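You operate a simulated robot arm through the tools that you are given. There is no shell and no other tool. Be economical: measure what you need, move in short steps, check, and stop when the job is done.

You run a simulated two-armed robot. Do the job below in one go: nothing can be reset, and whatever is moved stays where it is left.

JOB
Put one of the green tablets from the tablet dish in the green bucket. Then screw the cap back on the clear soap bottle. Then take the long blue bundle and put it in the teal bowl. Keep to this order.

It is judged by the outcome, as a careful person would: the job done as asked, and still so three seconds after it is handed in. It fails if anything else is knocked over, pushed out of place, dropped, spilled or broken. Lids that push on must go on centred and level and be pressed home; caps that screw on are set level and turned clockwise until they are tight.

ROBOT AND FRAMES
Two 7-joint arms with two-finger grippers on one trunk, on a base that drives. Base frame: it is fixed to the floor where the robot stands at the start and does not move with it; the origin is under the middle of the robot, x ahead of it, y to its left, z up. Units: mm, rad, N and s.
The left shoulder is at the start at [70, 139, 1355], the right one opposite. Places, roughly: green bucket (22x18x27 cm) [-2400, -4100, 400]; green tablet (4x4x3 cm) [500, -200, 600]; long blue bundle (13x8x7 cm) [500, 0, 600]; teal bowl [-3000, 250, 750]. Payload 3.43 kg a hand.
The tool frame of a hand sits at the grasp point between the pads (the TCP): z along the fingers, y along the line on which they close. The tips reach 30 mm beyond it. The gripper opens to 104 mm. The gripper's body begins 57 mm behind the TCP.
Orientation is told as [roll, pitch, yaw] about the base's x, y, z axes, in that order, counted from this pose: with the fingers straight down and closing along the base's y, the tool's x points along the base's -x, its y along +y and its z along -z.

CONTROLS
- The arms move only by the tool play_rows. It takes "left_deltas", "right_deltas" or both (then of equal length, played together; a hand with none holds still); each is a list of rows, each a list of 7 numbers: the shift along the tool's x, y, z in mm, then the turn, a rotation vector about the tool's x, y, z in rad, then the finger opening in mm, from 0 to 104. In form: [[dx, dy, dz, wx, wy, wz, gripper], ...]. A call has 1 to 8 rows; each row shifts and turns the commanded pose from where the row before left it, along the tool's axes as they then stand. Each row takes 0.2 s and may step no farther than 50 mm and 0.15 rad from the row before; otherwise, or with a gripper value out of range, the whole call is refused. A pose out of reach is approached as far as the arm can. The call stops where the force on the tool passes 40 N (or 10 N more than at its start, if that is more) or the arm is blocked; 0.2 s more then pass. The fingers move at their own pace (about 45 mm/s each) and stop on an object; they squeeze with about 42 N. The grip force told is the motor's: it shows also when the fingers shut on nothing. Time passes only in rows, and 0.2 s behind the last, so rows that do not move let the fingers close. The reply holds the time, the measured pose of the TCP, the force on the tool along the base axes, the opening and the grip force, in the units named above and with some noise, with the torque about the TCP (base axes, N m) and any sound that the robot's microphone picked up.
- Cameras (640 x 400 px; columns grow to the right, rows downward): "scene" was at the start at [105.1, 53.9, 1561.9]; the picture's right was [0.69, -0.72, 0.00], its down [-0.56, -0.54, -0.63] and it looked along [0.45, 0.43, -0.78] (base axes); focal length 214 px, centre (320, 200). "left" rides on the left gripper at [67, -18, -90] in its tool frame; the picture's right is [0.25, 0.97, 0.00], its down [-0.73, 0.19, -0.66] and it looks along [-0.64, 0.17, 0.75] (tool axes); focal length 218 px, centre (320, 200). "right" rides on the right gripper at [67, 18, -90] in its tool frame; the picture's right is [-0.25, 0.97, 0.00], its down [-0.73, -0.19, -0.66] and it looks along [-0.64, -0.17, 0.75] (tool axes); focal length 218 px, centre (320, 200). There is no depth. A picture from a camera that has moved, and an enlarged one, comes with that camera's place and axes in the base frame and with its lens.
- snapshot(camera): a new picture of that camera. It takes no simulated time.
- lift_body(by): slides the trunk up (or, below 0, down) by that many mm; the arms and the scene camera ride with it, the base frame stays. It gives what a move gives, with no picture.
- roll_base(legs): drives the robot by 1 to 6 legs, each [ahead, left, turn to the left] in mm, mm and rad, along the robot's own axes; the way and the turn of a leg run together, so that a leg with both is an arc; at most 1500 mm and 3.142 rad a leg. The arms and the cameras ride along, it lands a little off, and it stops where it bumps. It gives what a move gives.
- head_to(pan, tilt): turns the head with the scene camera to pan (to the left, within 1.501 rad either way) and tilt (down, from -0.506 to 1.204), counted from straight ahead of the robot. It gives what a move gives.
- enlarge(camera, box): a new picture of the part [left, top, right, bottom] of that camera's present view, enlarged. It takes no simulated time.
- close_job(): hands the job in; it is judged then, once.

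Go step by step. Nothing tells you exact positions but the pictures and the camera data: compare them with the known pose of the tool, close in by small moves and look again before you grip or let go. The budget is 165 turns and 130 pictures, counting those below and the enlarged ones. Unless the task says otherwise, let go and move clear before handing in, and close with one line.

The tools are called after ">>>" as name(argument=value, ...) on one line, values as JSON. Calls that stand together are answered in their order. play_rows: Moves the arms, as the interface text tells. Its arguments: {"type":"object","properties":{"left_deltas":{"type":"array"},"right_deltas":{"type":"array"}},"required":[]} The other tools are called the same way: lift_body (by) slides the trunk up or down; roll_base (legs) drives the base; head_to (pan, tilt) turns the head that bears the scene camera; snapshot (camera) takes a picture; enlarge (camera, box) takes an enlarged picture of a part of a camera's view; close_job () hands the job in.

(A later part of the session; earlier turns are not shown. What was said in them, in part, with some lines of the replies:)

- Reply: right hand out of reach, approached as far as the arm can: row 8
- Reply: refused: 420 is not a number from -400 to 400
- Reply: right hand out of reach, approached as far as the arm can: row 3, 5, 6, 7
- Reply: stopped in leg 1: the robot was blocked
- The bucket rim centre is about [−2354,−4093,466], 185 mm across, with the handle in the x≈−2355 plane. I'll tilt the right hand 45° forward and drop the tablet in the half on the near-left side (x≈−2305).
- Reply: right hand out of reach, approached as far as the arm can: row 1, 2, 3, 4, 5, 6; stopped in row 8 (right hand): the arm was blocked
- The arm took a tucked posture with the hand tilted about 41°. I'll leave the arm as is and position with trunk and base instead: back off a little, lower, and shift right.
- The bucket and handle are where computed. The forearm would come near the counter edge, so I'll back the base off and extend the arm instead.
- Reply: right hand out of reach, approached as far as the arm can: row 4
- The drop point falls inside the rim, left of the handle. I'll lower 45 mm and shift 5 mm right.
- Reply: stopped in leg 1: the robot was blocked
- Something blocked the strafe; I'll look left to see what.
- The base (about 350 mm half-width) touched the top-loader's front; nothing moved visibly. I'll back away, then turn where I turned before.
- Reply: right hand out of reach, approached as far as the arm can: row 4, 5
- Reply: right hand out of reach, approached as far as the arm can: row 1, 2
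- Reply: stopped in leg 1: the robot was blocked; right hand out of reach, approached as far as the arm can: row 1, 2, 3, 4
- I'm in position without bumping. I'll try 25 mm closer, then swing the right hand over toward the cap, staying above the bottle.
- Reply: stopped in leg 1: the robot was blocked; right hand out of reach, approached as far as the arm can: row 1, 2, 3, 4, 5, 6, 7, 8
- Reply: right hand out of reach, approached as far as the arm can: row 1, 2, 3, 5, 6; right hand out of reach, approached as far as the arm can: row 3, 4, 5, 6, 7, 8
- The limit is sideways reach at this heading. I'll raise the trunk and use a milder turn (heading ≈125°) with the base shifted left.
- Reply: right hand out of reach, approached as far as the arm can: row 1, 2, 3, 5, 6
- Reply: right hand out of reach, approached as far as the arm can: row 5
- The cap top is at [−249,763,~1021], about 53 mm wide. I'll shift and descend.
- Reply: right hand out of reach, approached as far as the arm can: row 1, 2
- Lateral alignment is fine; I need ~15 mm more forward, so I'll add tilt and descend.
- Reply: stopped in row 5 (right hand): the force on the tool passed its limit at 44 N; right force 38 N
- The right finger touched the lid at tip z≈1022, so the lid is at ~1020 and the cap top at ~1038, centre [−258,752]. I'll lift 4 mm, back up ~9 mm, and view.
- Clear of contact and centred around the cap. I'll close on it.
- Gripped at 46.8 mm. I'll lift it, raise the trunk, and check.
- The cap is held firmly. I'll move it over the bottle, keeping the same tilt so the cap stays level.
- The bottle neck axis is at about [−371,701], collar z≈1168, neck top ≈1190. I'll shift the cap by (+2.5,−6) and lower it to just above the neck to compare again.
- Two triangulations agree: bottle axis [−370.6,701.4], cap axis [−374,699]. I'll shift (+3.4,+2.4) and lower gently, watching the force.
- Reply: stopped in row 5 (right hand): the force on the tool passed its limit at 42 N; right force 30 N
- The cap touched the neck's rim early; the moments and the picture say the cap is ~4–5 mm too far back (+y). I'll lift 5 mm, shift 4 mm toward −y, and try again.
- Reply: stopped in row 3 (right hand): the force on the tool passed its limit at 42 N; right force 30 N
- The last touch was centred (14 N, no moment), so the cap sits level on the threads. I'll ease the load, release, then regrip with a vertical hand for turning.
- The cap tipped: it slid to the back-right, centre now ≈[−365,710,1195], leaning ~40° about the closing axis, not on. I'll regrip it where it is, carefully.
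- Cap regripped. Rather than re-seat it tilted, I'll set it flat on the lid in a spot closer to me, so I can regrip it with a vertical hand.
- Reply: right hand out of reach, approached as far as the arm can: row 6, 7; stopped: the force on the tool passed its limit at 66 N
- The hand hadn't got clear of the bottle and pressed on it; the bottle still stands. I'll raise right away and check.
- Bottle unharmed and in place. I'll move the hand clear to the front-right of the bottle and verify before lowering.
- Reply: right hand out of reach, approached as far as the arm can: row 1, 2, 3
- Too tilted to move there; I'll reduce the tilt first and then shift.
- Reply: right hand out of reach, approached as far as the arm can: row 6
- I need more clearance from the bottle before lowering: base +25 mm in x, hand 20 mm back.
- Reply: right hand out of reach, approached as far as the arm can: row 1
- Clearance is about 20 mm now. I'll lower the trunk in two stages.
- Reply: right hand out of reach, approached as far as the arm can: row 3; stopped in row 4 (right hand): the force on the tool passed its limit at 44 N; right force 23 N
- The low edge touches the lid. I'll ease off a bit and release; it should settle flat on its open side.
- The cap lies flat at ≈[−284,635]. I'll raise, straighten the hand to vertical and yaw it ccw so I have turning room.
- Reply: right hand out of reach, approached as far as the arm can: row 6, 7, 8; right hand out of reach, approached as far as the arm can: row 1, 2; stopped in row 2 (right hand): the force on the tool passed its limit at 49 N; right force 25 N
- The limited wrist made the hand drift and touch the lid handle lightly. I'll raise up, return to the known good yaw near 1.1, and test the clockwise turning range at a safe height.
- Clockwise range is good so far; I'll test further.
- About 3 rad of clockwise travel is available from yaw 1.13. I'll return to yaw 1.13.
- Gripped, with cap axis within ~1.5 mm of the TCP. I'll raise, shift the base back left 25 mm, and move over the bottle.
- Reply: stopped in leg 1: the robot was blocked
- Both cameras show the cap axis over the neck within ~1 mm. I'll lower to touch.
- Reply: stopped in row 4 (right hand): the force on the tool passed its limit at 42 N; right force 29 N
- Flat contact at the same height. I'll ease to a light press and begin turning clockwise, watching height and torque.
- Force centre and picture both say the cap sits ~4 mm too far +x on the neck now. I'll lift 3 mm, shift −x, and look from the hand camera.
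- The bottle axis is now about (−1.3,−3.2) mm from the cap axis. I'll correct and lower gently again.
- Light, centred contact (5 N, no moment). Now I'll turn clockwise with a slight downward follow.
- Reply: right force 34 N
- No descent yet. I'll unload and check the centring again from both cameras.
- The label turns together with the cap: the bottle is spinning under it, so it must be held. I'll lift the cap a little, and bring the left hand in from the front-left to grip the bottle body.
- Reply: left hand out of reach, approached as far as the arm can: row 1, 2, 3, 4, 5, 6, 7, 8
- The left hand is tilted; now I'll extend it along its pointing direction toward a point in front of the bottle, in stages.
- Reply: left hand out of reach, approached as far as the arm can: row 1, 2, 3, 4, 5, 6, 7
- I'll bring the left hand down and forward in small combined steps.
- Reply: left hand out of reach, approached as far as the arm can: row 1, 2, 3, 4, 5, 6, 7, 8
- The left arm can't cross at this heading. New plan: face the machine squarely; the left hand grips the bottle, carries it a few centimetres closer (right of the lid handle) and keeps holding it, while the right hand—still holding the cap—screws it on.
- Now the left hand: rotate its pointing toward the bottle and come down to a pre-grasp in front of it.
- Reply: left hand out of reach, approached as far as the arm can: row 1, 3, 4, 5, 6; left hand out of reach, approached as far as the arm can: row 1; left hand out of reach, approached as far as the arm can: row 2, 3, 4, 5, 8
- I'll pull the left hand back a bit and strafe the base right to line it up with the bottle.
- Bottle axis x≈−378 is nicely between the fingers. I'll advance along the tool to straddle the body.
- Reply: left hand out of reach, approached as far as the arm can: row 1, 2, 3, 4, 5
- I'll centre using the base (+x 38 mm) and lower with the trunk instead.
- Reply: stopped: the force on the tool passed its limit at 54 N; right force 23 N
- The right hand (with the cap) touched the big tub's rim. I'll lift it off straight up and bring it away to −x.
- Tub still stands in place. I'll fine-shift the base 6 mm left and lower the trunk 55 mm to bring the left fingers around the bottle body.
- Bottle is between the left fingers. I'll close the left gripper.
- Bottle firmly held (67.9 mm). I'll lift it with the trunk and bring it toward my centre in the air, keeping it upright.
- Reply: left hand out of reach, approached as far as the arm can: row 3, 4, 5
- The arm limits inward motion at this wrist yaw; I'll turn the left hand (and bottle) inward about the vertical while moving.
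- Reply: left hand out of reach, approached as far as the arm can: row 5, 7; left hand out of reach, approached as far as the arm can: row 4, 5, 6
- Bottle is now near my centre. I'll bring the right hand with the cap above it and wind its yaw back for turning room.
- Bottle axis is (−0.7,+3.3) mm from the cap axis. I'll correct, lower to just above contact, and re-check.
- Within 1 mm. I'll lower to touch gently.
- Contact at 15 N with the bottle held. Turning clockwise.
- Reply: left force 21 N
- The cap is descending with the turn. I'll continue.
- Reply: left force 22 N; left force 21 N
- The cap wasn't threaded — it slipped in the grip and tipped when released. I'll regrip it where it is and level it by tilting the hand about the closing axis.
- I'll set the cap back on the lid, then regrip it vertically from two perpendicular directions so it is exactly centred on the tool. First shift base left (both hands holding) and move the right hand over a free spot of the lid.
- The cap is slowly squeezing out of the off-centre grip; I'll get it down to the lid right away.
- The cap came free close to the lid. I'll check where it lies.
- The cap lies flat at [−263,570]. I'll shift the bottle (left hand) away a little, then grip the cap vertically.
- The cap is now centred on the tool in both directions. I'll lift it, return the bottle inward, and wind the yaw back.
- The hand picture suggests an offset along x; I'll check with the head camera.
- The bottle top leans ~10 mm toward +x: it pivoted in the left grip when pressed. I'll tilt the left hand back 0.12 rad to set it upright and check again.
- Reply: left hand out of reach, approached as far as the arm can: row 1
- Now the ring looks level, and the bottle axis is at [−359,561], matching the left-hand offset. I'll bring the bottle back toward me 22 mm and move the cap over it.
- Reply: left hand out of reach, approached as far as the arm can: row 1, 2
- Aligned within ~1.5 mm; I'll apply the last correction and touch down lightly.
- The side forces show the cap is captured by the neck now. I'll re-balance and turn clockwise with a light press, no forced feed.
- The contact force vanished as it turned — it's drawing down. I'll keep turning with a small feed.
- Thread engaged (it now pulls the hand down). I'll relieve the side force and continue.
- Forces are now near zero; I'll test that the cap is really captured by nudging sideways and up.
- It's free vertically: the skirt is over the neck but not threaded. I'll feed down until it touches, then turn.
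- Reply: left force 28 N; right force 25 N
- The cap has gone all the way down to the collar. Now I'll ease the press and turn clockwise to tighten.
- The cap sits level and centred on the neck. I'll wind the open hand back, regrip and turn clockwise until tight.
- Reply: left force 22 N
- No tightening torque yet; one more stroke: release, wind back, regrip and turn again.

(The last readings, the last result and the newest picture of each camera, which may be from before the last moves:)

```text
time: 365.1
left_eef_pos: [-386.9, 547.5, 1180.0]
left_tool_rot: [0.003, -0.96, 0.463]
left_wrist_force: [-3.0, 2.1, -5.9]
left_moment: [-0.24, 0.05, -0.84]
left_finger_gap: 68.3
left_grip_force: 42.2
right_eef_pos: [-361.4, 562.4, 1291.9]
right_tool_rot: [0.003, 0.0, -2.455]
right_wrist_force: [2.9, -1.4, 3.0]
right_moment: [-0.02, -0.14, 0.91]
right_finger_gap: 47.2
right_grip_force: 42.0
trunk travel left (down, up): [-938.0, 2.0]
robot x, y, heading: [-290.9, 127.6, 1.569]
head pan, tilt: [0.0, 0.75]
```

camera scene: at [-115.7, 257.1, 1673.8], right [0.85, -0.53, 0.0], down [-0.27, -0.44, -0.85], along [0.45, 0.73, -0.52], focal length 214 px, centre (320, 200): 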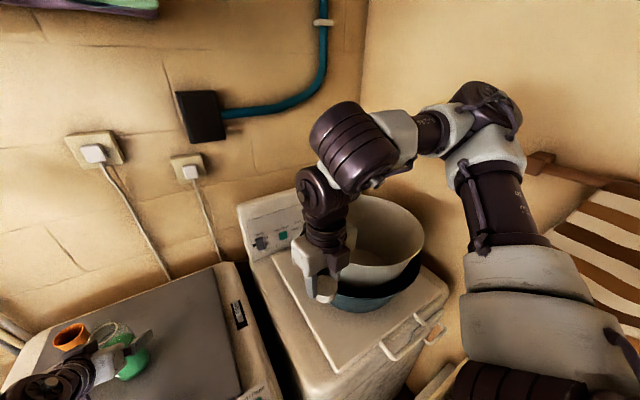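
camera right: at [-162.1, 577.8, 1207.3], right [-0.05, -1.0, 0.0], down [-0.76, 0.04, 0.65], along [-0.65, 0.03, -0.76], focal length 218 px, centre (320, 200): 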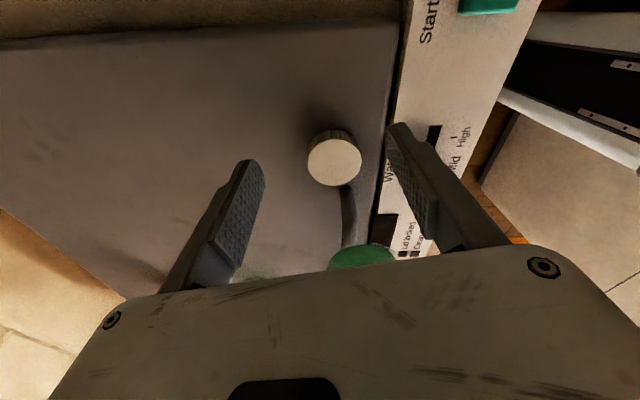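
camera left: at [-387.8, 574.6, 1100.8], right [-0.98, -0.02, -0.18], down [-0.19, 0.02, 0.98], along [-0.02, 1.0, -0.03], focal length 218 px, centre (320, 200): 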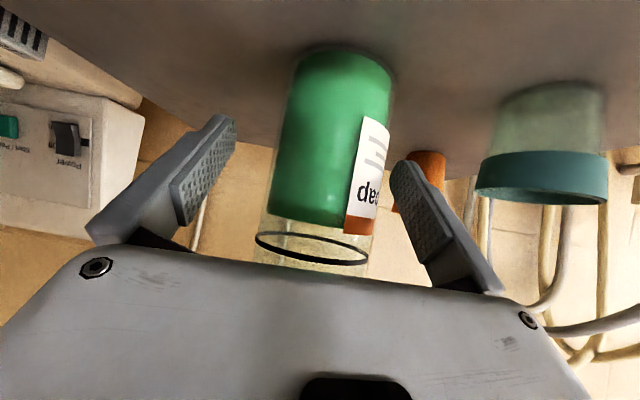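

Tightening torque is now 0.9 N·m — the cap is screwed tight. I'll release and lift the right hand clear, then put the bottle back where it stood.

>>> play_rows(right_deltas=[[0, 0, 0, 0, 0, 0.06, 36], [0, 0, 0, 0, 0, 0, 36], [0, 0, 0, 0, 0, 0, 56], [0, 0, 0, 0, 0, 0, 80], [0, 0, -20, 0, 0, 0, 80], [0, 0, -30, 0, 0, 0, 80], [0, 0, -30, 0, 0, 0, 80]])

>>> play_rows(right_deltas=[[-36, 10, 0, 0, 0, 0, 80], [-36, 10, 0, 0, 0, 0, 80], [-36, 10, 0, 0, 0, 0, 80], [-36, 10, 0, 0, 0, 0, 80]])

```text
time: 366.7
left_eef_pos: [-387.9, 546.2, 1180.7]
left_tool_rot: [0.006, -0.959, 0.459]
left_wrist_force: [0.1, 0.4, -4.5]
left_moment: [-0.04, 0.06, -0.04]
left_finger_gap: 68.1
left_grip_force: 42.0
right_eef_pos: [-361.1, 559.1, 1370.8]
right_tool_rot: [0.003, 0.002, -2.515]
right_wrist_force: [-0.5, 0.0, 0.4]
right_moment: [-0.03, 0.0, -0.03]
right_finger_gap: 80.1
right_grip_force: 0.1
trunk travel left (down, up): [-938.0, 2.0]
robot x, y, heading: [-290.8, 132.8, 1.568]
head pan, tilt: [0.0, 0.75]
```

```text
time: 367.7
left_eef_pos: [-388.5, 547.0, 1180.5]
left_tool_rot: [0.005, -0.958, 0.459]
left_wrist_force: [0.1, -0.1, -3.4]
left_moment: [-0.01, 0.09, 0.05]
left_finger_gap: 68.1
left_grip_force: 42.6
right_eef_pos: [-456.0, 442.0, 1371.9]
right_tool_rot: [0.002, 0.003, -2.516]
right_wrist_force: [0.0, -0.5, -0.5]
right_moment: [0.07, -0.04, 0.02]
right_finger_gap: 79.9
right_grip_force: 0.1
trunk travel left (down, up): [-938.0, 2.0]
robot x, y, heading: [-288.6, 130.4, 1.564]
head pan, tilt: [0.0, 0.75]
```

>>> play_rows(right_deltas=[[0, 0, -25, 0, 0, 0, 80], [10, 8, -25, 0, 0, 0, 80], [35, 26, 0, 0, 0, 0, 80], [35, 26, 0, 0, 0, 0, 80], [35, 26, 0, 0, 0, 0, 80], [35, 26, 0, 0, 0, 0, 80], [35, 26, 0, 0, 0, 0, 80], [35, 26, 0, 0, 0, 0, 80]])

```text
time: 369.5
left_eef_pos: [-385.4, 544.9, 1181.2]
left_tool_rot: [0.008, -0.954, 0.457]
left_wrist_force: [0.0, -0.8, -3.2]
left_moment: [-0.05, 0.13, 0.05]
left_finger_gap: 68.1
left_grip_force: 42.5
right_eef_pos: [-175.0, 439.4, 1421.1]
right_tool_rot: [0.0, -0.001, -2.515]
right_wrist_force: [-0.1, -0.2, 0.8]
right_moment: [-0.02, 0.02, -0.01]
right_finger_gap: 80.0
right_grip_force: 0.0
trunk travel left (down, up): [-938.0, 2.0]
robot x, y, heading: [-289.7, 130.4, 1.564]
head pan, tilt: [0.0, 0.75]
```

Right hand is clear. Now I'll swing the bottle back out the way it came, upright in the left hand.

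>>> play_rows(left_deltas=[[4, 14, -5, -0.098, 0, -0.069, 50], [4, 14, -5, -0.098, 0, -0.069, 50], [0, 18, 0, -0.098, 0, -0.069, 50], [0, 18, 0, -0.098, 0, -0.069, 50], [0, 18, 0, -0.098, 0, -0.069, 50], [0, 18, 0, -0.098, 0, -0.069, 50], [0, 15, 0, -0.098, 0, -0.069, 50], [0, 10, 0, -0.098, 0, -0.069, 50]])

>>> play_rows(left_deltas=[[-10, 0, 20, 0, 0, 0, 50], [-10, 0, 20, 0, 0, 0, 50], [-10, 0, 20, 0, 0, 0, 50], [-10, 0, 20, 0, 0, 0, 50]])

```text
time: 371.3
left_eef_pos: [-510.7, 627.2, 1186.1]
left_tool_rot: [0.005, -0.958, 1.421]
left_wrist_force: [0.2, 0.1, -3.5]
left_moment: [-0.11, 0.03, -0.02]
left_finger_gap: 68.1
left_grip_force: 41.8
left hand out of reach, approached as far as the arm can: row 2
right_eef_pos: [-179.7, 441.8, 1420.3]
right_tool_rot: [0.002, -0.001, -2.515]
right_wrist_force: [0.6, 0.4, -0.1]
right_moment: [0.02, -0.01, -0.02]
right_finger_gap: 80.2
right_grip_force: 0.0
trunk travel left (down, up): [-938.0, 2.0]
robot x, y, heading: [-294.5, 128.3, 1.568]
head pan, tilt: [0.0, 0.75]
```

```text
time: 372.3
left_eef_pos: [-500.6, 712.8, 1176.1]
left_tool_rot: [0.001, -0.958, 1.421]
left_wrist_force: [-0.8, -0.1, -3.5]
left_moment: [-0.11, 0.05, 0.03]
left_finger_gap: 68.1
left_grip_force: 41.8
left hand out of reach, approached as far as the arm can: row 4
right_eef_pos: [-178.6, 440.3, 1422.2]
right_tool_rot: [0.003, 0.0, -2.517]
right_wrist_force: [-0.3, -0.3, -0.3]
right_moment: [0.0, 0.0, 0.0]
right_finger_gap: 80.0
right_grip_force: 0.1
trunk travel left (down, up): [-938.0, 2.0]
robot x, y, heading: [-291.9, 130.1, 1.57]
head pan, tilt: [0.0, 0.75]
```

>>> play_rows(left_deltas=[[12, 0, -17, 0, 0, 0, 50], [12, 0, -17, 0, 0, 0, 50], [0, 0, 0, 0, 0, 0, 50]])

>>> roll_base(legs=[[0, -122, 0]])

>>> lift_body(by=-72)

>>> enlarge(camera="scene", box=[80, 60, 400, 260])

```text
time: 373.1
left_eef_pos: [-505.9, 671.5, 1177.0]
left_tool_rot: [0.002, -0.958, 1.419]
left_wrist_force: [-0.3, 0.4, -4.1]
left_moment: [-0.14, -0.04, 0.03]
left_finger_gap: 68.0
left_grip_force: 42.4
right_eef_pos: [-180.1, 441.3, 1422.1]
right_tool_rot: [0.004, 0.0, -2.515]
right_wrist_force: [0.4, 0.7, -0.4]
right_moment: [0.03, -0.01, 0.0]
right_finger_gap: 79.9
right_grip_force: 0.1
trunk travel left (down, up): [-938.0, 2.0]
robot x, y, heading: [-291.7, 129.4, 1.567]
head pan, tilt: [0.0, 0.75]
```

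```text
time: 374.3
left_eef_pos: [-394.6, 671.3, 1175.5]
left_tool_rot: [-0.007, -0.958, 1.427]
left_wrist_force: [-0.5, 0.3, -3.5]
left_moment: [-0.11, -0.02, -0.03]
left_finger_gap: 68.0
left_grip_force: 42.0
right_eef_pos: [-66.1, 440.2, 1421.6]
right_tool_rot: [0.006, 0.006, -2.513]
right_wrist_force: [-0.5, 0.6, 0.4]
right_moment: [0.0, -0.06, 0.01]
right_finger_gap: 79.9
right_grip_force: 0.1
trunk travel left (down, up): [-938.0, 2.0]
robot x, y, heading: [-174.6, 127.8, 1.566]
head pan, tilt: [0.0, 0.75]
```

```text
time: 375.4
left_eef_pos: [-389.0, 671.1, 1105.1]
left_tool_rot: [0.001, -0.958, 1.421]
left_wrist_force: [0.4, -0.4, -3.6]
left_moment: [-0.14, 0.02, 0.0]
left_finger_gap: 68.0
left_grip_force: 41.8
right_eef_pos: [-60.8, 439.3, 1350.9]
right_tool_rot: [0.002, 0.0, -2.513]
right_wrist_force: [-0.8, 0.4, 0.7]
right_moment: [-0.01, 0.01, 0.0]
right_finger_gap: 79.9
right_grip_force: 0.2
trunk travel left (down, up): [-866.0, 74.0]
robot x, y, heading: [-170.8, 126.2, 1.569]
head pan, tilt: [0.0, 0.75]
```

```text
2.00 times, centred on (240, 160) of scene
camera zoom: at [-171.7, 263.8, 1589.4], right [1.0, 0.0, 0.0], down [0.0, -0.68, -0.73], along [0.0, 0.73, -0.68], focal length 429 px, centre (480, 280)
```

zoom: 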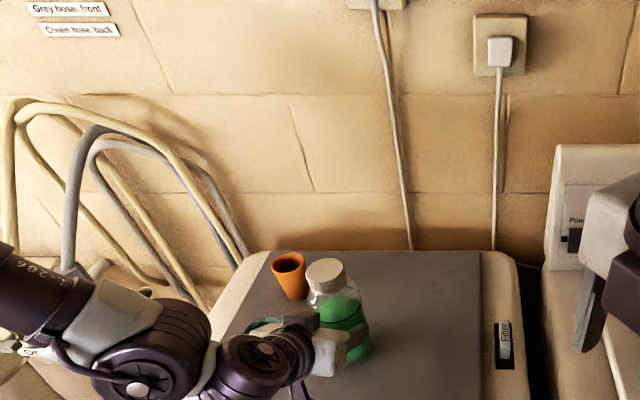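

The capped bottle hangs just above its old place. I'll lower until it bears on the lid.

>>> lift_body(by=-11)

>>> lift_body(by=-4)

>>> lift_body(by=-3)

```text
time: 376.0
left_eef_pos: [-388.3, 672.4, 1098.9]
left_tool_rot: [0.0, -0.969, 1.425]
left_wrist_force: [-4.8, 4.6, 31.5]
left_moment: [0.75, 0.17, 0.09]
left_finger_gap: 68.7
left_grip_force: 42.3
right_eef_pos: [-60.6, 438.0, 1339.3]
right_tool_rot: [0.002, 0.0, -2.511]
right_wrist_force: [0.3, -0.4, 0.2]
right_moment: [-0.02, 0.01, 0.0]
right_finger_gap: 79.8
right_grip_force: 0.0
trunk travel left (down, up): [-855.0, 85.0]
robot x, y, heading: [-172.2, 127.9, 1.57]
head pan, tilt: [0.0, 0.75]
```

```text
time: 376.6
left_eef_pos: [-388.4, 669.6, 1092.1]
left_tool_rot: [0.006, -0.966, 1.422]
left_wrist_force: [-7.0, 6.4, 30.5]
left_moment: [0.81, 0.23, 0.19]
left_finger_gap: 67.8
left_grip_force: 41.6
right_eef_pos: [-59.7, 438.7, 1334.1]
right_tool_rot: [0.0, 0.002, -2.511]
right_wrist_force: [0.6, 0.3, 0.0]
right_moment: [0.02, 0.0, -0.01]
right_finger_gap: 79.9
right_grip_force: 0.1
trunk travel left (down, up): [-851.0, 89.0]
robot x, y, heading: [-169.1, 128.0, 1.569]
head pan, tilt: [0.0, 0.75]
```

```text
time: 377.1
left_eef_pos: [-388.2, 668.5, 1089.0]
left_tool_rot: [0.006, -0.967, 1.421]
left_wrist_force: [-5.9, 5.5, 29.0]
left_moment: [0.96, -0.04, 0.16]
left_finger_gap: 67.6
left_grip_force: 42.2
right_eef_pos: [-59.8, 436.2, 1331.8]
right_tool_rot: [0.001, 0.001, -2.511]
right_wrist_force: [0.1, -0.2, 0.2]
right_moment: [0.0, 0.0, -0.01]
right_finger_gap: 80.0
right_grip_force: 0.0
trunk travel left (down, up): [-848.0, 92.0]
robot x, y, heading: [-169.0, 131.5, 1.567]
head pan, tilt: [0.0, 0.75]
```

The bottle bears on the lid (it squared itself in the grip). I'll open the left hand and back straight out along its pointing direction.

>>> play_rows(left_deltas=[[0, 0, 0, 0, 0, 0, 75], [0, 0, 0, 0, 0, 0, 90], [0, 0, 0, 0, 0, 0, 104], [0, 0, 0, 0, 0, 0, 104], [0, 0, -15, 0, 0, 0, 104], [0, 0, -25, 0, 0, 0, 104], [0, 0, -30, 0, 0, 0, 104], [0, 0, -30, 0, 0, 0, 104]])

>>> lift_body(by=88)

>>> snapshot(camera="left")

```text
time: 378.9
left_eef_pos: [-400.9, 602.3, 1135.9]
left_tool_rot: [0.003, -0.962, 1.422]
left_wrist_force: [0.6, 0.0, 0.4]
left_moment: [-0.02, 0.02, -0.01]
left_finger_gap: 104.1
left_grip_force: 0.0
left hand out of reach, approached as far as the arm can: row 8
right_eef_pos: [-60.2, 439.3, 1332.0]
right_tool_rot: [0.002, 0.003, -2.512]
right_wrist_force: [0.2, 0.4, 0.1]
right_moment: [0.02, 0.01, 0.02]
right_finger_gap: 80.0
right_grip_force: 0.0
trunk travel left (down, up): [-848.0, 92.0]
robot x, y, heading: [-169.9, 128.1, 1.567]
head pan, tilt: [0.0, 0.75]
```

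```text
time: 380.1
left_eef_pos: [-400.2, 602.8, 1224.8]
left_tool_rot: [0.001, -0.958, 1.422]
left_wrist_force: [-1.0, -0.5, -0.5]
left_moment: [0.01, 0.0, -0.02]
left_finger_gap: 104.3
left_grip_force: 0.0
right_eef_pos: [-62.0, 439.0, 1419.4]
right_tool_rot: [0.001, -0.001, -2.51]
right_wrist_force: [0.0, -0.5, 0.3]
right_moment: [0.0, 0.02, -0.02]
right_finger_gap: 79.6
right_grip_force: 0.1
trunk travel left (down, up): [-936.0, 4.0]
robot x, y, heading: [-169.0, 127.2, 1.569]
head pan, tilt: [0.0, 0.75]
```

```text
3 pictures are left
camera left: at [-399.1, 488.7, 1220.3], right [-0.98, 0.0, -0.21], down [-0.2, -0.09, 0.97], along [-0.02, 1.0, 0.09], focal length 218 px, centre (320, 200)
```

left: 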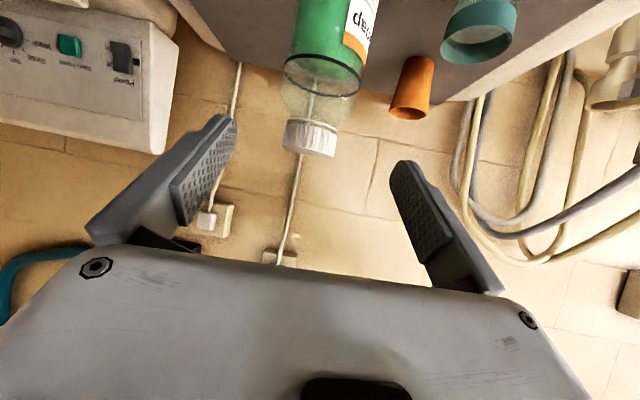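

The bottle stands upright with its cap on, back in its place. Next: tuck the left hand, reset the right wrist, and drive to the cart for the blue bundle.

>>> play_rows(left_deltas=[[15, 0, -30, 0, 0.119, 0, 104], [15, 0, -30, 0, 0.119, 0, 104], [20, 0, -30, 0, 0.119, 0, 104], [25, 0, -25, 0, 0.119, 0, 104], [25, 0, -25, 0, 0.119, 0, 104], [30, 0, -20, 0, 0.119, 0, 104], [30, 0, -10, 0, 0.119, 0, 104], [30, 0, 0, 0, 0.119, 0, 104]], right_deltas=[[0, 0, 0, 0, 0, -0.148, 92], [0, 0, 0, 0, 0, -0.148, 92], [0, 0, 0, 0, 0, -0.148, 92], [0, 0, 0, 0, 0, -0.148, 92], [0, 0, 0, 0, 0, -0.148, 92], [0, 0, 0, 0, 0, -0.148, 92], [0, 0, 0, 0, 0, -0.148, 92], [0, 0, 0, 0, 0, -0.148, 92]])

>>> play_rows(right_deltas=[[0, 0, 0, 0, 0, -0.148, 92], [0, 0, 0, 0, 0, -0.148, 92], [0, 0, 0, 0, 0, -0.148, 92], [0, 0, 0, 0, 0, -0.148, 92], [0, 0, 0, 0, 0, -0.148, 92], [0, 0, 0, 0, 0, -0.148, 92], [0, 0, 0, 0, 0, -0.148, 92], [0, 0, 0, 0, 0, -0.148, 92]])

>>> play_rows(right_deltas=[[0, 0, 0, 0, 0, -0.148, 92], [0, 0, 0, 0, 0, -0.148, 92], [0, 0, 0, 0, 0, -0.148, 92], [0, 0, 0, 0, 0, -0.148, 92], [0, 0, 0, 0, 0, -0.148, 92], [0, 0, 0, 0, 0, -0.148, 92], [0, 0, 0, 0, 0, -0.148, 92], [0, 0, 0, 0, 0, -0.148, 92]])

>>> play_rows(right_deltas=[[0, 0, 0, 0, 0, -0.148, 92], [0, 0, 0, 0, 0, -0.148, 92], [0, 0, 0, 0, 0, -0.148, 92], [0, 0, 0, 0, 0, -0.088, 92]])

```text
time: 381.9
left_eef_pos: [-467.3, 455.2, 1253.3]
left_tool_rot: [0.001, -0.003, 1.425]
left_wrist_force: [0.7, 0.3, 0.3]
left_moment: [-0.01, -0.02, 0.02]
left_finger_gap: 103.9
left_grip_force: 0.1
left hand out of reach, approached as far as the arm can: row 1, 2, 3, 4, 5, 6, 7, 8
right_eef_pos: [-60.3, 440.1, 1419.1]
right_tool_rot: [0.002, -0.002, -1.323]
right_wrist_force: [-0.3, -0.2, -0.1]
right_moment: [-0.04, 0.01, 0.0]
right_finger_gap: 92.3
right_grip_force: 0.2
trunk travel left (down, up): [-936.0, 4.0]
robot x, y, heading: [-173.2, 127.8, 1.568]
head pan, tilt: [0.0, 0.75]
```

```text
time: 383.7
left_eef_pos: [-467.0, 454.4, 1254.3]
left_tool_rot: [-0.001, -0.003, 1.424]
left_wrist_force: [0.5, -1.3, 0.5]
left_moment: [0.01, -0.01, 0.03]
left_finger_gap: 104.0
left_grip_force: 0.1
right_eef_pos: [-60.6, 440.3, 1420.1]
right_tool_rot: [-0.003, -0.002, -0.14]
right_wrist_force: [-0.2, 0.3, -0.2]
right_moment: [-0.02, -0.02, -0.02]
right_finger_gap: 92.0
right_grip_force: 0.0
trunk travel left (down, up): [-936.0, 4.0]
robot x, y, heading: [-175.5, 133.5, 1.571]
head pan, tilt: [0.0, 0.75]
```

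```text
time: 385.5
left_eef_pos: [-467.5, 452.7, 1254.4]
left_tool_rot: [0.0, -0.003, 1.423]
left_wrist_force: [0.6, 0.3, 0.0]
left_moment: [0.01, 0.02, -0.04]
left_finger_gap: 104.1
left_grip_force: 0.1
right_eef_pos: [-60.4, 440.5, 1419.2]
right_tool_rot: [-0.003, -0.001, 1.044]
right_wrist_force: [0.5, 0.5, 0.1]
right_moment: [0.01, 0.01, -0.01]
right_finger_gap: 92.0
right_grip_force: 0.1
trunk travel left (down, up): [-936.0, 4.0]
robot x, y, heading: [-168.4, 129.8, 1.566]
head pan, tilt: [0.0, 0.75]
```

```text
time: 386.5
left_eef_pos: [-467.0, 455.6, 1254.4]
left_tool_rot: [-0.001, -0.002, 1.423]
left_wrist_force: [-1.1, 0.5, 0.3]
left_moment: [0.01, -0.04, -0.01]
left_finger_gap: 103.8
left_grip_force: 0.2
right_eef_pos: [-60.4, 440.2, 1419.1]
right_tool_rot: [-0.003, 0.002, 1.575]
right_wrist_force: [1.0, 0.1, -0.1]
right_moment: [-0.01, 0.0, -0.01]
right_finger_gap: 92.0
right_grip_force: 0.0
trunk travel left (down, up): [-936.0, 4.0]
robot x, y, heading: [-171.7, 127.9, 1.569]
head pan, tilt: [0.0, 0.75]
```

>>> play_rows(left_deltas=[[5, 0, -40, 0, 0, 0, 104], [5, 0, -40, 0, 0, 0, 104], [5, 0, -40, 0, 0, 0, 104], [5, 0, -30, 0, 0, 0, 104]])

>>> roll_base(legs=[[-130, 0, 0], [0, 0, -1.569], [238, 35, 0]])

```text
time: 387.5
left_eef_pos: [-468.7, 431.8, 1403.9]
left_tool_rot: [0.003, -0.006, 1.424]
left_wrist_force: [0.3, -0.2, 0.4]
left_moment: [0.01, -0.01, 0.02]
left_finger_gap: 104.0
left_grip_force: 0.0
right_eef_pos: [-60.6, 440.3, 1419.9]
right_tool_rot: [-0.003, 0.001, 1.573]
right_wrist_force: [0.6, -0.5, -0.5]
right_moment: [0.04, 0.01, -0.01]
right_finger_gap: 91.8
right_grip_force: 0.0
trunk travel left (down, up): [-936.0, 4.0]
robot x, y, heading: [-173.7, 132.3, 1.572]
head pan, tilt: [0.0, 0.75]
```

```text
time: 394.0
left_eef_pos: [366.5, 326.8, 1405.5]
left_tool_rot: [0.003, -0.01, -0.157]
left_wrist_force: [-0.4, 0.2, 0.3]
left_moment: [0.01, -0.01, 0.04]
left_finger_gap: 103.8
left_grip_force: 0.1
right_eef_pos: [368.5, -82.2, 1420.8]
right_tool_rot: [-0.004, -0.002, -0.009]
right_wrist_force: [-0.7, -1.0, 0.2]
right_moment: [0.0, -0.05, -0.04]
right_finger_gap: 92.0
right_grip_force: 0.1
trunk travel left (down, up): [-936.0, 4.0]
robot x, y, heading: [65.0, 29.0, -0.012]
head pan, tilt: [0.0, 0.75]
```

I'm in front of the cart. I'll lower the trunk and bring the right hand above the blue bundle.

>>> lift_body(by=-390)

>>> lift_body(by=-90)

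>>> play_rows(right_deltas=[[-15, 15, 20, 0, 0, 0, 92], [-18, 18, 25, 0, 0, 0, 92], [-18, 18, 25, 0, 0, 0, 92], [-18, 18, 25, 0, 0, 0, 92], [-15, 18, 30, 0, 0, 0, 92], [-12, 6, 30, 0, 0, 0.009, 92], [0, 0, 20, 0, 0, 0, 92], [0, 0, 0, 0, 0, 0, 92]])

>>> snapshot(camera="right")

```text
time: 397.8
left_eef_pos: [372.8, 327.8, 1014.0]
left_tool_rot: [0.001, -0.008, -0.156]
left_wrist_force: [-0.7, -0.4, 0.1]
left_moment: [0.0, 0.06, 0.01]
left_finger_gap: 103.8
left_grip_force: 0.0
right_eef_pos: [375.2, -82.0, 1030.7]
right_tool_rot: [-0.002, 0.003, -0.009]
right_wrist_force: [-0.6, 0.0, 0.0]
right_moment: [0.0, 0.0, 0.0]
right_finger_gap: 92.1
right_grip_force: 0.0
trunk travel left (down, up): [-546.0, 394.0]
robot x, y, heading: [68.4, 34.5, -0.01]
head pan, tilt: [0.0, 0.75]
```

```text
time: 398.7
left_eef_pos: [372.7, 328.3, 943.7]
left_tool_rot: [0.01, -0.019, -0.152]
left_wrist_force: [-4.4, 2.1, 22.4]
left_moment: [1.3, 0.11, 0.0]
left_finger_gap: 100.7
left_grip_force: 0.1
right_eef_pos: [373.0, -82.3, 955.0]
right_tool_rot: [0.0, -0.003, -0.006]
right_wrist_force: [0.2, -0.5, 0.0]
right_moment: [-0.03, 0.01, -0.03]
right_finger_gap: 91.7
right_grip_force: 0.0
trunk travel left (down, up): [-471.0, 469.0]
robot x, y, heading: [69.0, 30.7, -0.012]
head pan, tilt: [0.0, 0.75]
stopped: the force on the tool passed its limit at 61 N (the readings are from after the stop); the commanded pose is now the measured one
```

```text
time: 400.5
left_eef_pos: [371.7, 327.0, 943.0]
left_tool_rot: [0.008, -0.017, -0.154]
left_wrist_force: [0.5, 0.9, 31.1]
left_moment: [1.65, -0.12, 0.13]
left_finger_gap: 98.7
left_grip_force: 0.1
right_eef_pos: [470.8, 9.9, 781.0]
right_tool_rot: [0.0, 0.0, -0.017]
right_wrist_force: [0.5, -0.7, -0.1]
right_moment: [0.01, 0.02, 0.01]
right_finger_gap: 92.0
right_grip_force: 0.0
trunk travel left (down, up): [-471.0, 469.0]
robot x, y, heading: [64.1, 32.0, -0.009]
head pan, tilt: [0.0, 0.75]
```

```text
2 pictures are left
camera right: at [404.5, 29.3, 869.2], right [0.27, 0.96, 0.0], down [0.73, -0.2, 0.66], along [0.63, -0.18, -0.75], focal length 218 px, centre (320, 200)
```

right: 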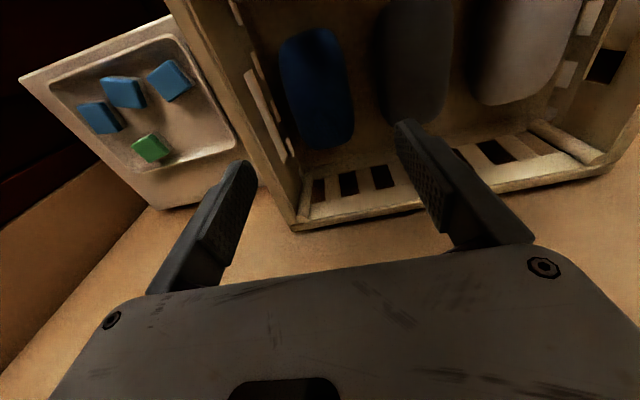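

The left fingers rest on the machine edge; I'll lift them off. The bundle is centred at about [475,8], 75 mm wide; I'll descend straight down around it in steps.

>>> play_rows(left_deltas=[[0, 0, -15, 0, 0, 0, 104], [0, 0, -25, 0, 0, 0, 104], [0, 0, -20, 0, 0, 0, 104], [0, 0, 0, 0, 0, 0, 104], [0, 0, 0, 0, 0, 0, 104]], right_deltas=[[0, 0, 0, 0, 0, 0, 90], [-3, 1, 30, 0, 0, 0.03, 90], [0, 0, 35, 0, 0, 0, 90], [0, 0, 25, 0, 0, 0, 90], [0, 0, 0, 0, 0, 0, 90]])

>>> play_rows(right_deltas=[[0, 0, 20, 0, 0, 0, 90], [0, 0, 20, 0, 0, 0, 90], [0, 0, 20, 0, 0, 0, 90], [0, 0, 10, 0, 0, 0, 90], [0, 0, 0, 0, 0, 0, 90]])

```text
time: 401.7
left_eef_pos: [372.5, 329.2, 1002.4]
left_tool_rot: [0.007, -0.015, -0.151]
left_wrist_force: [0.0, 0.3, 0.6]
left_moment: [0.0, -0.02, -0.02]
left_finger_gap: 104.0
left_grip_force: 0.1
right_eef_pos: [475.0, 11.5, 688.8]
right_tool_rot: [-0.002, 0.002, -0.046]
right_wrist_force: [0.5, 0.0, 1.8]
right_moment: [0.0, -0.01, -0.01]
right_finger_gap: 90.1
right_grip_force: 0.1
trunk travel left (down, up): [-471.0, 469.0]
robot x, y, heading: [63.0, 33.7, -0.017]
head pan, tilt: [0.0, 0.75]
```

```text
time: 402.9
left_eef_pos: [373.5, 329.1, 1001.5]
left_tool_rot: [0.007, -0.014, -0.154]
left_wrist_force: [0.5, 0.4, -0.6]
left_moment: [-0.01, 0.0, 0.01]
left_finger_gap: 104.1
left_grip_force: 0.1
right_eef_pos: [474.2, 12.2, 618.2]
right_tool_rot: [-0.001, 0.001, -0.046]
right_wrist_force: [0.2, 1.8, 1.3]
right_moment: [-0.02, -0.02, 0.03]
right_finger_gap: 89.1
right_grip_force: 0.0
trunk travel left (down, up): [-471.0, 469.0]
robot x, y, heading: [63.7, 36.2, -0.007]
head pan, tilt: [0.0, 0.75]
```

>>> play_rows(right_deltas=[[0, 0, 5, 0, 0, 0, 88], [0, 0, 0, 0, 0, 0, 70], [0, 0, 0, 0, 0, 0, 50], [0, 0, 0, 0, 0, 0, 40], [0, 0, 0, 0, 0, 0, 40], [0, 0, 0, 0, 0, 0, 40]])

>>> play_rows(right_deltas=[[0, 0, -15, 0, 0, 0, 40], [0, 0, -30, 0, 0, 0, 40], [0, 0, -40, 0, 0, 0, 40], [0, 0, -40, 0, 0, 0, 40], [0, 0, -40, 0, 0, 0, 40]])

```text
time: 404.3
left_eef_pos: [373.8, 329.1, 1001.5]
left_tool_rot: [0.007, -0.014, -0.154]
left_wrist_force: [0.2, 1.0, -0.4]
left_moment: [0.0, 0.01, 0.0]
left_finger_gap: 104.1
left_grip_force: 0.1
right_eef_pos: [475.1, 10.3, 613.7]
right_tool_rot: [-0.001, 0.002, -0.046]
right_wrist_force: [0.6, -0.5, 0.2]
right_moment: [0.05, -0.01, -0.04]
right_finger_gap: 70.1
right_grip_force: 42.2
trunk travel left (down, up): [-471.0, 469.0]
robot x, y, heading: [62.9, 30.9, -0.011]
head pan, tilt: [0.0, 0.75]
```

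```text
time: 405.5
left_eef_pos: [373.4, 328.3, 1001.6]
left_tool_rot: [0.006, -0.016, -0.154]
left_wrist_force: [0.1, -0.9, 0.9]
left_moment: [-0.01, -0.01, -0.01]
left_finger_gap: 104.0
left_grip_force: 0.1
right_eef_pos: [474.0, 12.8, 778.7]
right_tool_rot: [-0.001, 0.001, -0.047]
right_wrist_force: [1.2, 0.3, -1.2]
right_moment: [0.01, -0.02, 0.03]
right_finger_gap: 70.5
right_grip_force: 41.7
trunk travel left (down, up): [-471.0, 469.0]
robot x, y, heading: [67.2, 32.3, -0.006]
head pan, tilt: [0.0, 0.75]
```

The bundle is held (70 mm). I'll raise, retract and drive back out, turning toward the sink.

>>> lift_body(by=395)

>>> play_rows(right_deltas=[[25, -10, 0, 0, 0, 0, 40], [25, -10, 0, 0, 0, 0, 40], [25, -10, 0, 0, 0, 0, 40], [20, -10, 0, 0, 0, 0, 40]])

>>> roll_base(legs=[[-300, 60, 0], [0, 0, 1.55], [0, 0, 1.45]])

```text
time: 407.0
left_eef_pos: [369.5, 326.3, 1122.3]
left_tool_rot: [0.008, -0.015, -0.154]
left_wrist_force: [1.4, -0.3, 0.8]
left_moment: [0.03, 0.02, -0.01]
left_finger_gap: 104.0
left_grip_force: 0.1
right_eef_pos: [456.4, -54.8, 840.8]
right_tool_rot: [-0.217, 0.065, -0.077]
right_wrist_force: [1.9, 2.6, 1.3]
right_moment: [-0.03, 0.17, -0.1]
right_finger_gap: 70.3
right_grip_force: 41.7
trunk travel left (down, up): [-589.0, 351.0]
robot x, y, heading: [59.3, 32.6, -0.015]
head pan, tilt: [0.0, 0.75]
stopped: the arm was blocked; the commanded pose is now the measured one
```

```text
time: 408.0
left_eef_pos: [370.2, 327.5, 1119.7]
left_tool_rot: [0.008, -0.016, -0.154]
left_wrist_force: [0.4, 0.4, -0.5]
left_moment: [-0.01, -0.02, -0.02]
left_finger_gap: 104.1
left_grip_force: 0.0
right_eef_pos: [360.2, -83.3, 853.0]
right_tool_rot: [-0.216, 0.063, -0.078]
right_wrist_force: [0.1, 0.2, -1.9]
right_moment: [0.02, -0.02, -0.04]
right_finger_gap: 70.1
right_grip_force: 41.9
trunk travel left (down, up): [-589.0, 351.0]
robot x, y, heading: [60.7, 35.7, -0.01]
head pan, tilt: [0.0, 0.75]
```

```text
time: 413.3
left_eef_pos: [-470.4, 446.9, 1120.7]
left_tool_rot: [0.009, -0.016, 1.239]
left_wrist_force: [-0.4, -0.5, -0.5]
left_moment: [-0.01, -0.04, 0.02]
left_finger_gap: 103.9
left_grip_force: 0.0
right_eef_pos: [-62.8, 358.2, 851.4]
right_tool_rot: [-0.238, 0.086, 1.307]
right_wrist_force: [2.1, -13.4, 1.3]
right_moment: [-0.04, 0.33, -0.41]
right_finger_gap: 70.4
right_grip_force: 42.1
trunk travel left (down, up): [-589.0, 351.0]
robot x, y, heading: [-236.9, 93.1, 1.383]
head pan, tilt: [0.0, 0.75]
stopped in leg 2: the force on the tool passed its limit at 90 N (the readings are from after the stop); the commanded pose is now the measured one
```

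The lift had stopped short (arm against the towel rail) and my hand bumped the machine front while turning; the bundle is still held. I'll turn back a bit, raise fully, then look.

>>> roll_base(legs=[[0, 0, -0.25]])

>>> lift_body(by=345)

>>> head_to(pan=1.0, tilt=0.6)

>>> snapshot(camera="scene")

```text
time: 414.6
left_eef_pos: [-375.7, 495.8, 1120.1]
left_tool_rot: [0.007, -0.015, 0.993]
left_wrist_force: [0.2, -0.8, 0.4]
left_moment: [-0.01, -0.01, 0.0]
left_finger_gap: 104.1
left_grip_force: 0.0
right_eef_pos: [-2.1, 309.0, 850.2]
right_tool_rot: [-0.239, 0.084, 1.057]
right_wrist_force: [0.8, 0.6, -1.7]
right_moment: [0.01, 0.04, 0.01]
right_finger_gap: 70.3
right_grip_force: 42.1
trunk travel left (down, up): [-589.0, 351.0]
robot x, y, heading: [-233.4, 89.3, 1.133]
head pan, tilt: [0.0, 0.75]
```

```text
time: 417.9
left_eef_pos: [-377.2, 497.0, 1464.1]
left_tool_rot: [0.007, -0.014, 0.991]
left_wrist_force: [-0.1, 0.2, -0.9]
left_moment: [-0.03, -0.06, 0.01]
left_finger_gap: 104.2
left_grip_force: 0.1
right_eef_pos: [-2.1, 309.8, 1196.4]
right_tool_rot: [-0.239, 0.084, 1.057]
right_wrist_force: [0.2, -0.9, -1.2]
right_moment: [-0.03, 0.0, 0.02]
right_finger_gap: 70.1
right_grip_force: 41.8
trunk travel left (down, up): [-934.0, 6.0]
robot x, y, heading: [-236.0, 95.3, 1.136]
head pan, tilt: [0.0, 0.75]
```

```text
time: 419.2
left_eef_pos: [-377.4, 495.6, 1464.7]
left_tool_rot: [0.008, -0.015, 0.991]
left_wrist_force: [-0.3, 0.1, -0.6]
left_moment: [-0.03, -0.02, 0.03]
left_finger_gap: 104.0
left_grip_force: 0.1
right_eef_pos: [-2.6, 309.3, 1195.1]
right_tool_rot: [-0.24, 0.087, 1.058]
right_wrist_force: [0.6, 0.2, -1.3]
right_moment: [0.02, 0.02, 0.03]
right_finger_gap: 70.3
right_grip_force: 42.1
trunk travel left (down, up): [-934.0, 6.0]
robot x, y, heading: [-230.9, 91.8, 1.136]
head pan, tilt: [1.0, 0.6]
```

```text
1 pictures are left
camera scene: at [-260.3, 214.8, 1669.7], right [0.85, 0.53, 0.0], down [0.3, -0.48, -0.82], along [-0.44, 0.7, -0.57], focal length 214 px, centre (320, 200)
```

scene: 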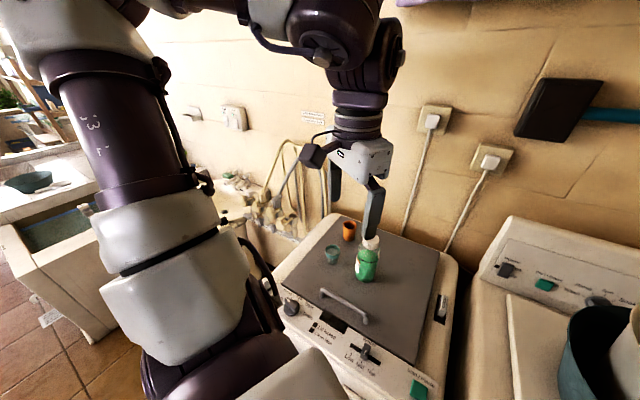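

Bottle and surroundings are fine. I'll continue: turn toward −x and drive to the lane in front of the sink.

>>> roll_base(legs=[[0, 0, 1.0], [0, 0, 0.87], [300, 0, 0.136], [900, 0, 0], [150, 200, 0]])

```text
time: 431.8
left_eef_pos: [-1878.5, -393.3, 1466.2]
left_tool_rot: [0.011, -0.017, 3.008]
left_wrist_force: [1.0, -0.3, -0.8]
left_moment: [-0.03, 0.01, 0.0]
left_finger_gap: 104.0
left_grip_force: 0.2
right_eef_pos: [-1871.1, 22.9, 1196.6]
right_tool_rot: [-0.236, 0.083, 3.074]
right_wrist_force: [1.1, 0.7, -2.5]
right_moment: [-0.04, 0.02, 0.01]
right_finger_gap: 69.8
right_grip_force: 41.7
trunk travel left (down, up): [-934.0, 6.0]
robot x, y, heading: [-1578.9, -95.8, -3.131]
head pan, tilt: [1.0, 0.6]
```

>>> roll_base(legs=[[0, 385, -0.01], [1500, 0, 0], [130, 0, 0], [0, 0, -1.571]])

>>> head_to(pan=0.0, tilt=0.75)

```text
time: 445.9
left_eef_pos: [-3502.2, -166.2, 1464.3]
left_tool_rot: [0.008, -0.014, 1.423]
left_wrist_force: [0.6, -0.1, -0.2]
left_moment: [-0.02, 0.03, 0.0]
left_finger_gap: 104.0
left_grip_force: 0.1
right_eef_pos: [-3083.2, -177.3, 1195.3]
right_tool_rot: [-0.239, 0.084, 1.489]
right_wrist_force: [0.9, 0.5, -2.0]
right_moment: [0.01, -0.05, -0.03]
right_finger_gap: 70.2
right_grip_force: 41.9
trunk travel left (down, up): [-934.0, 6.0]
robot x, y, heading: [-3209.3, -476.4, 1.564]
head pan, tilt: [1.0, 0.6]
```

```text
time: 447.2
left_eef_pos: [-3502.7, -165.6, 1464.7]
left_tool_rot: [0.007, -0.014, 1.423]
left_wrist_force: [-0.6, 0.1, 0.6]
left_moment: [0.03, 0.0, 0.04]
left_finger_gap: 104.0
left_grip_force: 0.0
right_eef_pos: [-3083.4, -179.7, 1196.2]
right_tool_rot: [-0.238, 0.083, 1.488]
right_wrist_force: [-0.4, 1.0, -2.2]
right_moment: [-0.03, -0.03, 0.01]
right_finger_gap: 70.5
right_grip_force: 42.1
trunk travel left (down, up): [-934.0, 6.0]
robot x, y, heading: [-3205.2, -470.6, 1.569]
head pan, tilt: [0.0, 0.75]
```

I'm in front of the sink. I'll use my last picture to locate the bowl precisely.

>>> enlarge(camera="scene", box=[140, 100, 500, 325])

```text
1.78 times, centred on (320, 212) of scene
camera zoom: at [-3203.5, -337.7, 1656.9], right [1.0, 0.0, 0.0], down [0.0, -0.68, -0.73], along [0.0, 0.73, -0.68], focal length 381 px, centre (320, 178)
```

zoom: 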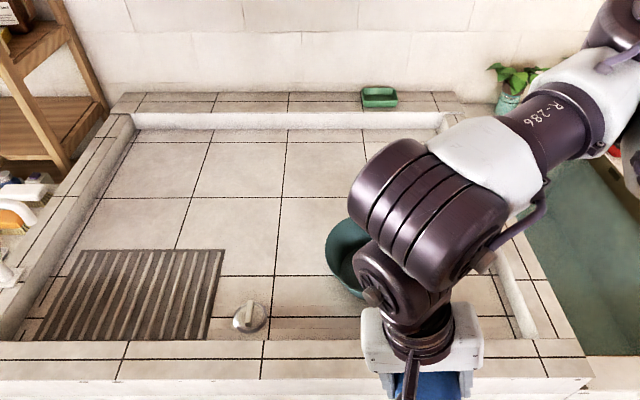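

The bowl (partly behind my arm) works out at about [−3075,290], rim z≈810, radius ≈110. I'll tilt and extend the right arm forward at height first.

>>> play_rows(right_deltas=[[-25, 15, -15, -0.08, -0.06, 0, 40], [-30, 15, -15, -0.08, -0.1, 0, 40], [-32, 15, -10, -0.08, -0.12, 0, 40], [-34, 10, 0, 0, -0.14, 0, 40], [-34, 10, 10, 0, -0.14, 0, 40], [-34, 10, 18, 0, -0.14, 0, 40], [-32, 5, 23, 0, -0.1, 0, 40], [-30, 0, 26, 0, 0, 0, 40]])

>>> play_rows(right_deltas=[[-30, 0, 26, 0, 0, 0, 40], [-30, 0, 26, 0, 0, 0, 40], [-30, 0, 26, 0, 0, 0, 40]])

```text
time: 449.0
left_eef_pos: [-3500.8, -163.3, 1463.8]
left_tool_rot: [0.006, -0.012, 1.424]
left_wrist_force: [-0.5, -0.1, -0.6]
left_moment: [-0.02, 0.07, 0.03]
left_finger_gap: 103.7
left_grip_force: 0.0
right_eef_pos: [-3152.8, 103.1, 1234.1]
right_tool_rot: [0.002, -0.716, 1.516]
right_wrist_force: [-0.2, -0.1, -1.8]
right_moment: [-0.02, 0.0, 0.02]
right_finger_gap: 70.3
right_grip_force: 42.2
trunk travel left (down, up): [-934.0, 6.0]
robot x, y, heading: [-3206.1, -470.8, 1.562]
head pan, tilt: [0.0, 0.75]
```

```text
time: 449.8
left_eef_pos: [-3502.0, -163.4, 1464.7]
left_tool_rot: [0.006, -0.016, 1.422]
left_wrist_force: [-0.1, 0.2, -0.2]
left_moment: [0.01, 0.0, -0.01]
left_finger_gap: 104.1
left_grip_force: 0.0
right_eef_pos: [-3156.7, 202.7, 1237.9]
right_tool_rot: [0.003, -0.716, 1.511]
right_wrist_force: [-0.4, 0.2, -2.2]
right_moment: [-0.03, 0.0, 0.02]
right_finger_gap: 69.9
right_grip_force: 42.1
right hand out of reach, approached as far as the arm can: row 3
trunk travel left (down, up): [-934.0, 6.0]
robot x, y, heading: [-3208.5, -471.9, 1.568]
head pan, tilt: [0.0, 0.75]
```

The arm reaches 675 mm ahead with the bundle. I'll bring it over the bowl with the base.

>>> roll_base(legs=[[0, -80, 0], [80, 0, 0]])

>>> lift_body(by=-300)

```text
time: 451.5
left_eef_pos: [-3427.3, -102.6, 1467.3]
left_tool_rot: [0.002, -0.027, 1.423]
left_wrist_force: [-0.2, -1.7, 0.8]
left_moment: [0.09, -0.06, -0.03]
left_finger_gap: 103.9
left_grip_force: 0.1
right_eef_pos: [-3084.5, 267.1, 1244.6]
right_tool_rot: [-0.004, -0.726, 1.516]
right_wrist_force: [-0.6, -1.7, -1.3]
right_moment: [0.0, -0.03, -0.04]
right_finger_gap: 69.8
right_grip_force: 41.7
trunk travel left (down, up): [-934.0, 6.0]
robot x, y, heading: [-3125.5, -397.3, 1.564]
head pan, tilt: [0.0, 0.75]
```

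```text
time: 454.5
left_eef_pos: [-3421.6, -88.4, 1165.1]
left_tool_rot: [0.008, -0.016, 1.424]
left_wrist_force: [-0.5, -0.4, 0.8]
left_moment: [-0.02, 0.0, 0.0]
left_finger_gap: 104.1
left_grip_force: 0.1
right_eef_pos: [-3078.7, 277.4, 938.2]
right_tool_rot: [0.004, -0.718, 1.512]
right_wrist_force: [0.5, -0.3, -1.1]
right_moment: [-0.03, 0.0, 0.0]
right_finger_gap: 70.1
right_grip_force: 41.9
trunk travel left (down, up): [-634.0, 306.0]
robot x, y, heading: [-3128.1, -395.5, 1.568]
head pan, tilt: [0.0, 0.75]
```

>>> lift_body(by=-50)

>>> lift_body(by=-15)

```text
time: 455.4
left_eef_pos: [-3421.8, -89.4, 1114.3]
left_tool_rot: [0.006, -0.016, 1.425]
left_wrist_force: [-0.7, -1.1, -0.4]
left_moment: [-0.01, 0.0, 0.04]
left_finger_gap: 103.9
left_grip_force: 0.0
right_eef_pos: [-3078.4, 277.6, 887.6]
right_tool_rot: [0.003, -0.716, 1.514]
right_wrist_force: [0.9, -0.7, -1.8]
right_moment: [-0.01, 0.0, 0.01]
right_finger_gap: 70.0
right_grip_force: 42.1
trunk travel left (down, up): [-584.0, 356.0]
robot x, y, heading: [-3122.2, -394.2, 1.566]
head pan, tilt: [0.0, 0.75]
```

```text
time: 456.1
left_eef_pos: [-3422.5, -89.7, 1100.2]
left_tool_rot: [0.007, -0.016, 1.424]
left_wrist_force: [0.3, -0.4, -0.5]
left_moment: [0.0, 0.03, -0.01]
left_finger_gap: 104.1
left_grip_force: 0.0
right_eef_pos: [-3078.3, 278.0, 871.4]
right_tool_rot: [0.004, -0.715, 1.514]
right_wrist_force: [0.8, -0.4, -2.4]
right_moment: [-0.01, 0.0, 0.03]
right_finger_gap: 70.3
right_grip_force: 42.2
trunk travel left (down, up): [-569.0, 371.0]
robot x, y, heading: [-3124.5, -391.0, 1.572]
head pan, tilt: [0.0, 0.75]
```

>>> lift_body(by=-25)

>>> lift_body(by=-12)

```text
time: 456.8
left_eef_pos: [-3421.7, -87.8, 1074.5]
left_tool_rot: [0.007, -0.014, 1.424]
left_wrist_force: [0.0, -1.2, -0.8]
left_moment: [-0.02, 0.01, -0.02]
left_finger_gap: 104.0
left_grip_force: 0.1
right_eef_pos: [-3078.5, 278.5, 847.0]
right_tool_rot: [0.003, -0.718, 1.513]
right_wrist_force: [-0.3, 0.3, -1.7]
right_moment: [-0.01, -0.01, 0.0]
right_finger_gap: 70.1
right_grip_force: 41.7
trunk travel left (down, up): [-544.0, 396.0]
robot x, y, heading: [-3121.4, -394.5, 1.568]
head pan, tilt: [0.0, 0.75]
```

```text
time: 457.4
left_eef_pos: [-3422.8, -87.8, 1062.4]
left_tool_rot: [0.005, -0.016, 1.424]
left_wrist_force: [-0.1, -0.5, 0.7]
left_moment: [0.0, 0.01, 0.01]
left_finger_gap: 104.2
left_grip_force: 0.1
right_eef_pos: [-3078.8, 277.2, 835.4]
right_tool_rot: [0.005, -0.715, 1.513]
right_wrist_force: [1.3, 0.5, -1.3]
right_moment: [-0.04, 0.02, 0.0]
right_finger_gap: 70.1
right_grip_force: 42.3
trunk travel left (down, up): [-532.0, 408.0]
robot x, y, heading: [-3124.5, -393.8, 1.572]
head pan, tilt: [0.0, 0.75]
```

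No contact, so the bundle is hanging inside the bowl's rim. I'll nudge forward 12 mm and lower slightly, feeling for contact.

>>> roll_base(legs=[[12, 0, 0]])

>>> lift_body(by=-15)

>>> lift_body(by=-12)

```text
time: 458.1
left_eef_pos: [-3421.8, -78.2, 1063.5]
left_tool_rot: [0.008, -0.017, 1.424]
left_wrist_force: [0.5, -0.7, 0.4]
left_moment: [0.01, 0.06, 0.02]
left_finger_gap: 104.1
left_grip_force: 0.1
right_eef_pos: [-3078.9, 289.3, 836.5]
right_tool_rot: [0.003, -0.716, 1.514]
right_wrist_force: [-0.6, -0.4, -2.1]
right_moment: [-0.02, -0.01, 0.01]
right_finger_gap: 70.0
right_grip_force: 42.2
trunk travel left (down, up): [-532.0, 408.0]
robot x, y, heading: [-3123.7, -381.1, 1.569]
head pan, tilt: [0.0, 0.75]
```

```text
time: 458.8
left_eef_pos: [-3421.8, -76.3, 1047.0]
left_tool_rot: [0.007, -0.015, 1.423]
left_wrist_force: [-0.2, -0.3, 0.0]
left_moment: [0.04, 0.0, 0.01]
left_finger_gap: 103.9
left_grip_force: 0.1
right_eef_pos: [-3079.7, 289.3, 820.4]
right_tool_rot: [0.003, -0.715, 1.514]
right_wrist_force: [-0.2, 0.1, -1.1]
right_moment: [-0.02, 0.0, 0.03]
right_finger_gap: 70.0
right_grip_force: 42.6
trunk travel left (down, up): [-517.0, 423.0]
robot x, y, heading: [-3123.6, -379.0, 1.573]
head pan, tilt: [0.0, 0.75]
```

```text
time: 459.4
left_eef_pos: [-3420.7, -78.3, 1038.0]
left_tool_rot: [0.006, -0.017, 1.425]
left_wrist_force: [0.3, -0.2, -0.1]
left_moment: [0.01, 0.07, 0.0]
left_finger_gap: 103.8
left_grip_force: 0.0
right_eef_pos: [-3079.5, 290.5, 813.5]
right_tool_rot: [0.007, -0.725, 1.509]
right_wrist_force: [3.2, 4.6, 26.2]
right_moment: [-2.3, 0.79, 0.21]
right_finger_gap: 69.8
right_grip_force: 42.2
trunk travel left (down, up): [-505.0, 435.0]
robot x, y, heading: [-3121.1, -382.4, 1.565]
head pan, tilt: [0.0, 0.75]
```

The hand's underside just touched the bowl's front rim, which confirms the bowl's position with the bundle inside. I'll lift 10 mm and release.

>>> lift_body(by=10)

>>> play_rows(right_deltas=[[0, 0, 0, 0, 0, 0, 75], [0, 0, 0, 0, 0, 0, 85], [0, 0, 0, 0, 0, 0, 98], [0, 0, 0, 0, 0, 0, 98], [0, 0, 0, 0, 0, 0, 98]])

>>> lift_body(by=150)

```text
time: 459.9
left_eef_pos: [-3421.8, -76.4, 1045.5]
left_tool_rot: [0.005, -0.017, 1.425]
left_wrist_force: [0.2, 0.4, 1.1]
left_moment: [0.02, 0.0, 0.02]
left_finger_gap: 103.9
left_grip_force: 0.0
right_eef_pos: [-3079.6, 289.4, 815.3]
right_tool_rot: [0.002, -0.712, 1.517]
right_wrist_force: [-0.4, 0.0, -1.6]
right_moment: [-0.02, 0.02, 0.03]
right_finger_gap: 70.0
right_grip_force: 41.9
trunk travel left (down, up): [-515.0, 425.0]
robot x, y, heading: [-3123.8, -380.2, 1.572]
head pan, tilt: [0.0, 0.75]
```

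```text
time: 461.1
left_eef_pos: [-3422.0, -76.8, 1045.6]
left_tool_rot: [0.008, -0.015, 1.423]
left_wrist_force: [0.6, 0.3, 0.3]
left_moment: [-0.03, -0.01, -0.03]
left_finger_gap: 104.1
left_grip_force: 0.0
right_eef_pos: [-3079.7, 290.5, 820.1]
right_tool_rot: [0.004, -0.717, 1.512]
right_wrist_force: [0.8, 0.2, 0.4]
right_moment: [0.0, 0.0, 0.01]
right_finger_gap: 98.1
right_grip_force: 0.1
trunk travel left (down, up): [-515.0, 425.0]
robot x, y, heading: [-3123.4, -381.5, 1.569]
head pan, tilt: [0.0, 0.75]
```

```text
time: 462.9
left_eef_pos: [-3423.3, -77.1, 1195.5]
left_tool_rot: [0.007, -0.016, 1.425]
left_wrist_force: [-1.5, 0.6, -0.1]
left_moment: [-0.01, 0.01, -0.01]
left_finger_gap: 103.7
left_grip_force: 0.0
right_eef_pos: [-3080.3, 288.6, 968.8]
right_tool_rot: [0.005, -0.715, 1.513]
right_wrist_force: [-0.2, -0.2, 0.2]
right_moment: [0.0, -0.01, 0.01]
right_finger_gap: 98.0
right_grip_force: 0.1
trunk travel left (down, up): [-665.0, 275.0]
robot x, y, heading: [-3123.8, -383.0, 1.568]
head pan, tilt: [0.0, 0.75]
```

The bundle is released (no load on the hand) and the hand has lifted clear of the bowl. I'll back away and hand in.

>>> roll_base(legs=[[-120, 0, 0]])

>>> close_job()

```text
time: 464.1
left_eef_pos: [-3421.8, -196.3, 1194.9]
left_tool_rot: [0.007, -0.014, 1.424]
left_wrist_force: [0.2, -0.1, -0.1]
left_moment: [0.03, 0.02, 0.01]
left_finger_gap: 104.1
left_grip_force: 0.1
right_eef_pos: [-3079.4, 171.0, 968.7]
right_tool_rot: [0.005, -0.714, 1.513]
right_wrist_force: [-0.1, 0.0, 0.1]
right_moment: [-0.03, -0.01, 0.01]
right_finger_gap: 98.1
right_grip_force: 0.0
trunk travel left (down, up): [-665.0, 275.0]
robot x, y, heading: [-3121.7, -504.7, 1.569]
head pan, tilt: [0.0, 0.75]
```

```text
The job is handed in.
```

I handed the job in, done in order: a green tablet is in the green bucket, the soap bottle's cap is screwed tight (about 0.9 N·m) with the bottle back near its old place, and the blue bundle was let go over the teal bowl. I had no pictures left to see it lying in the bowl, and on the way I bumped the big tub, both machines and the door without seeing anything move.
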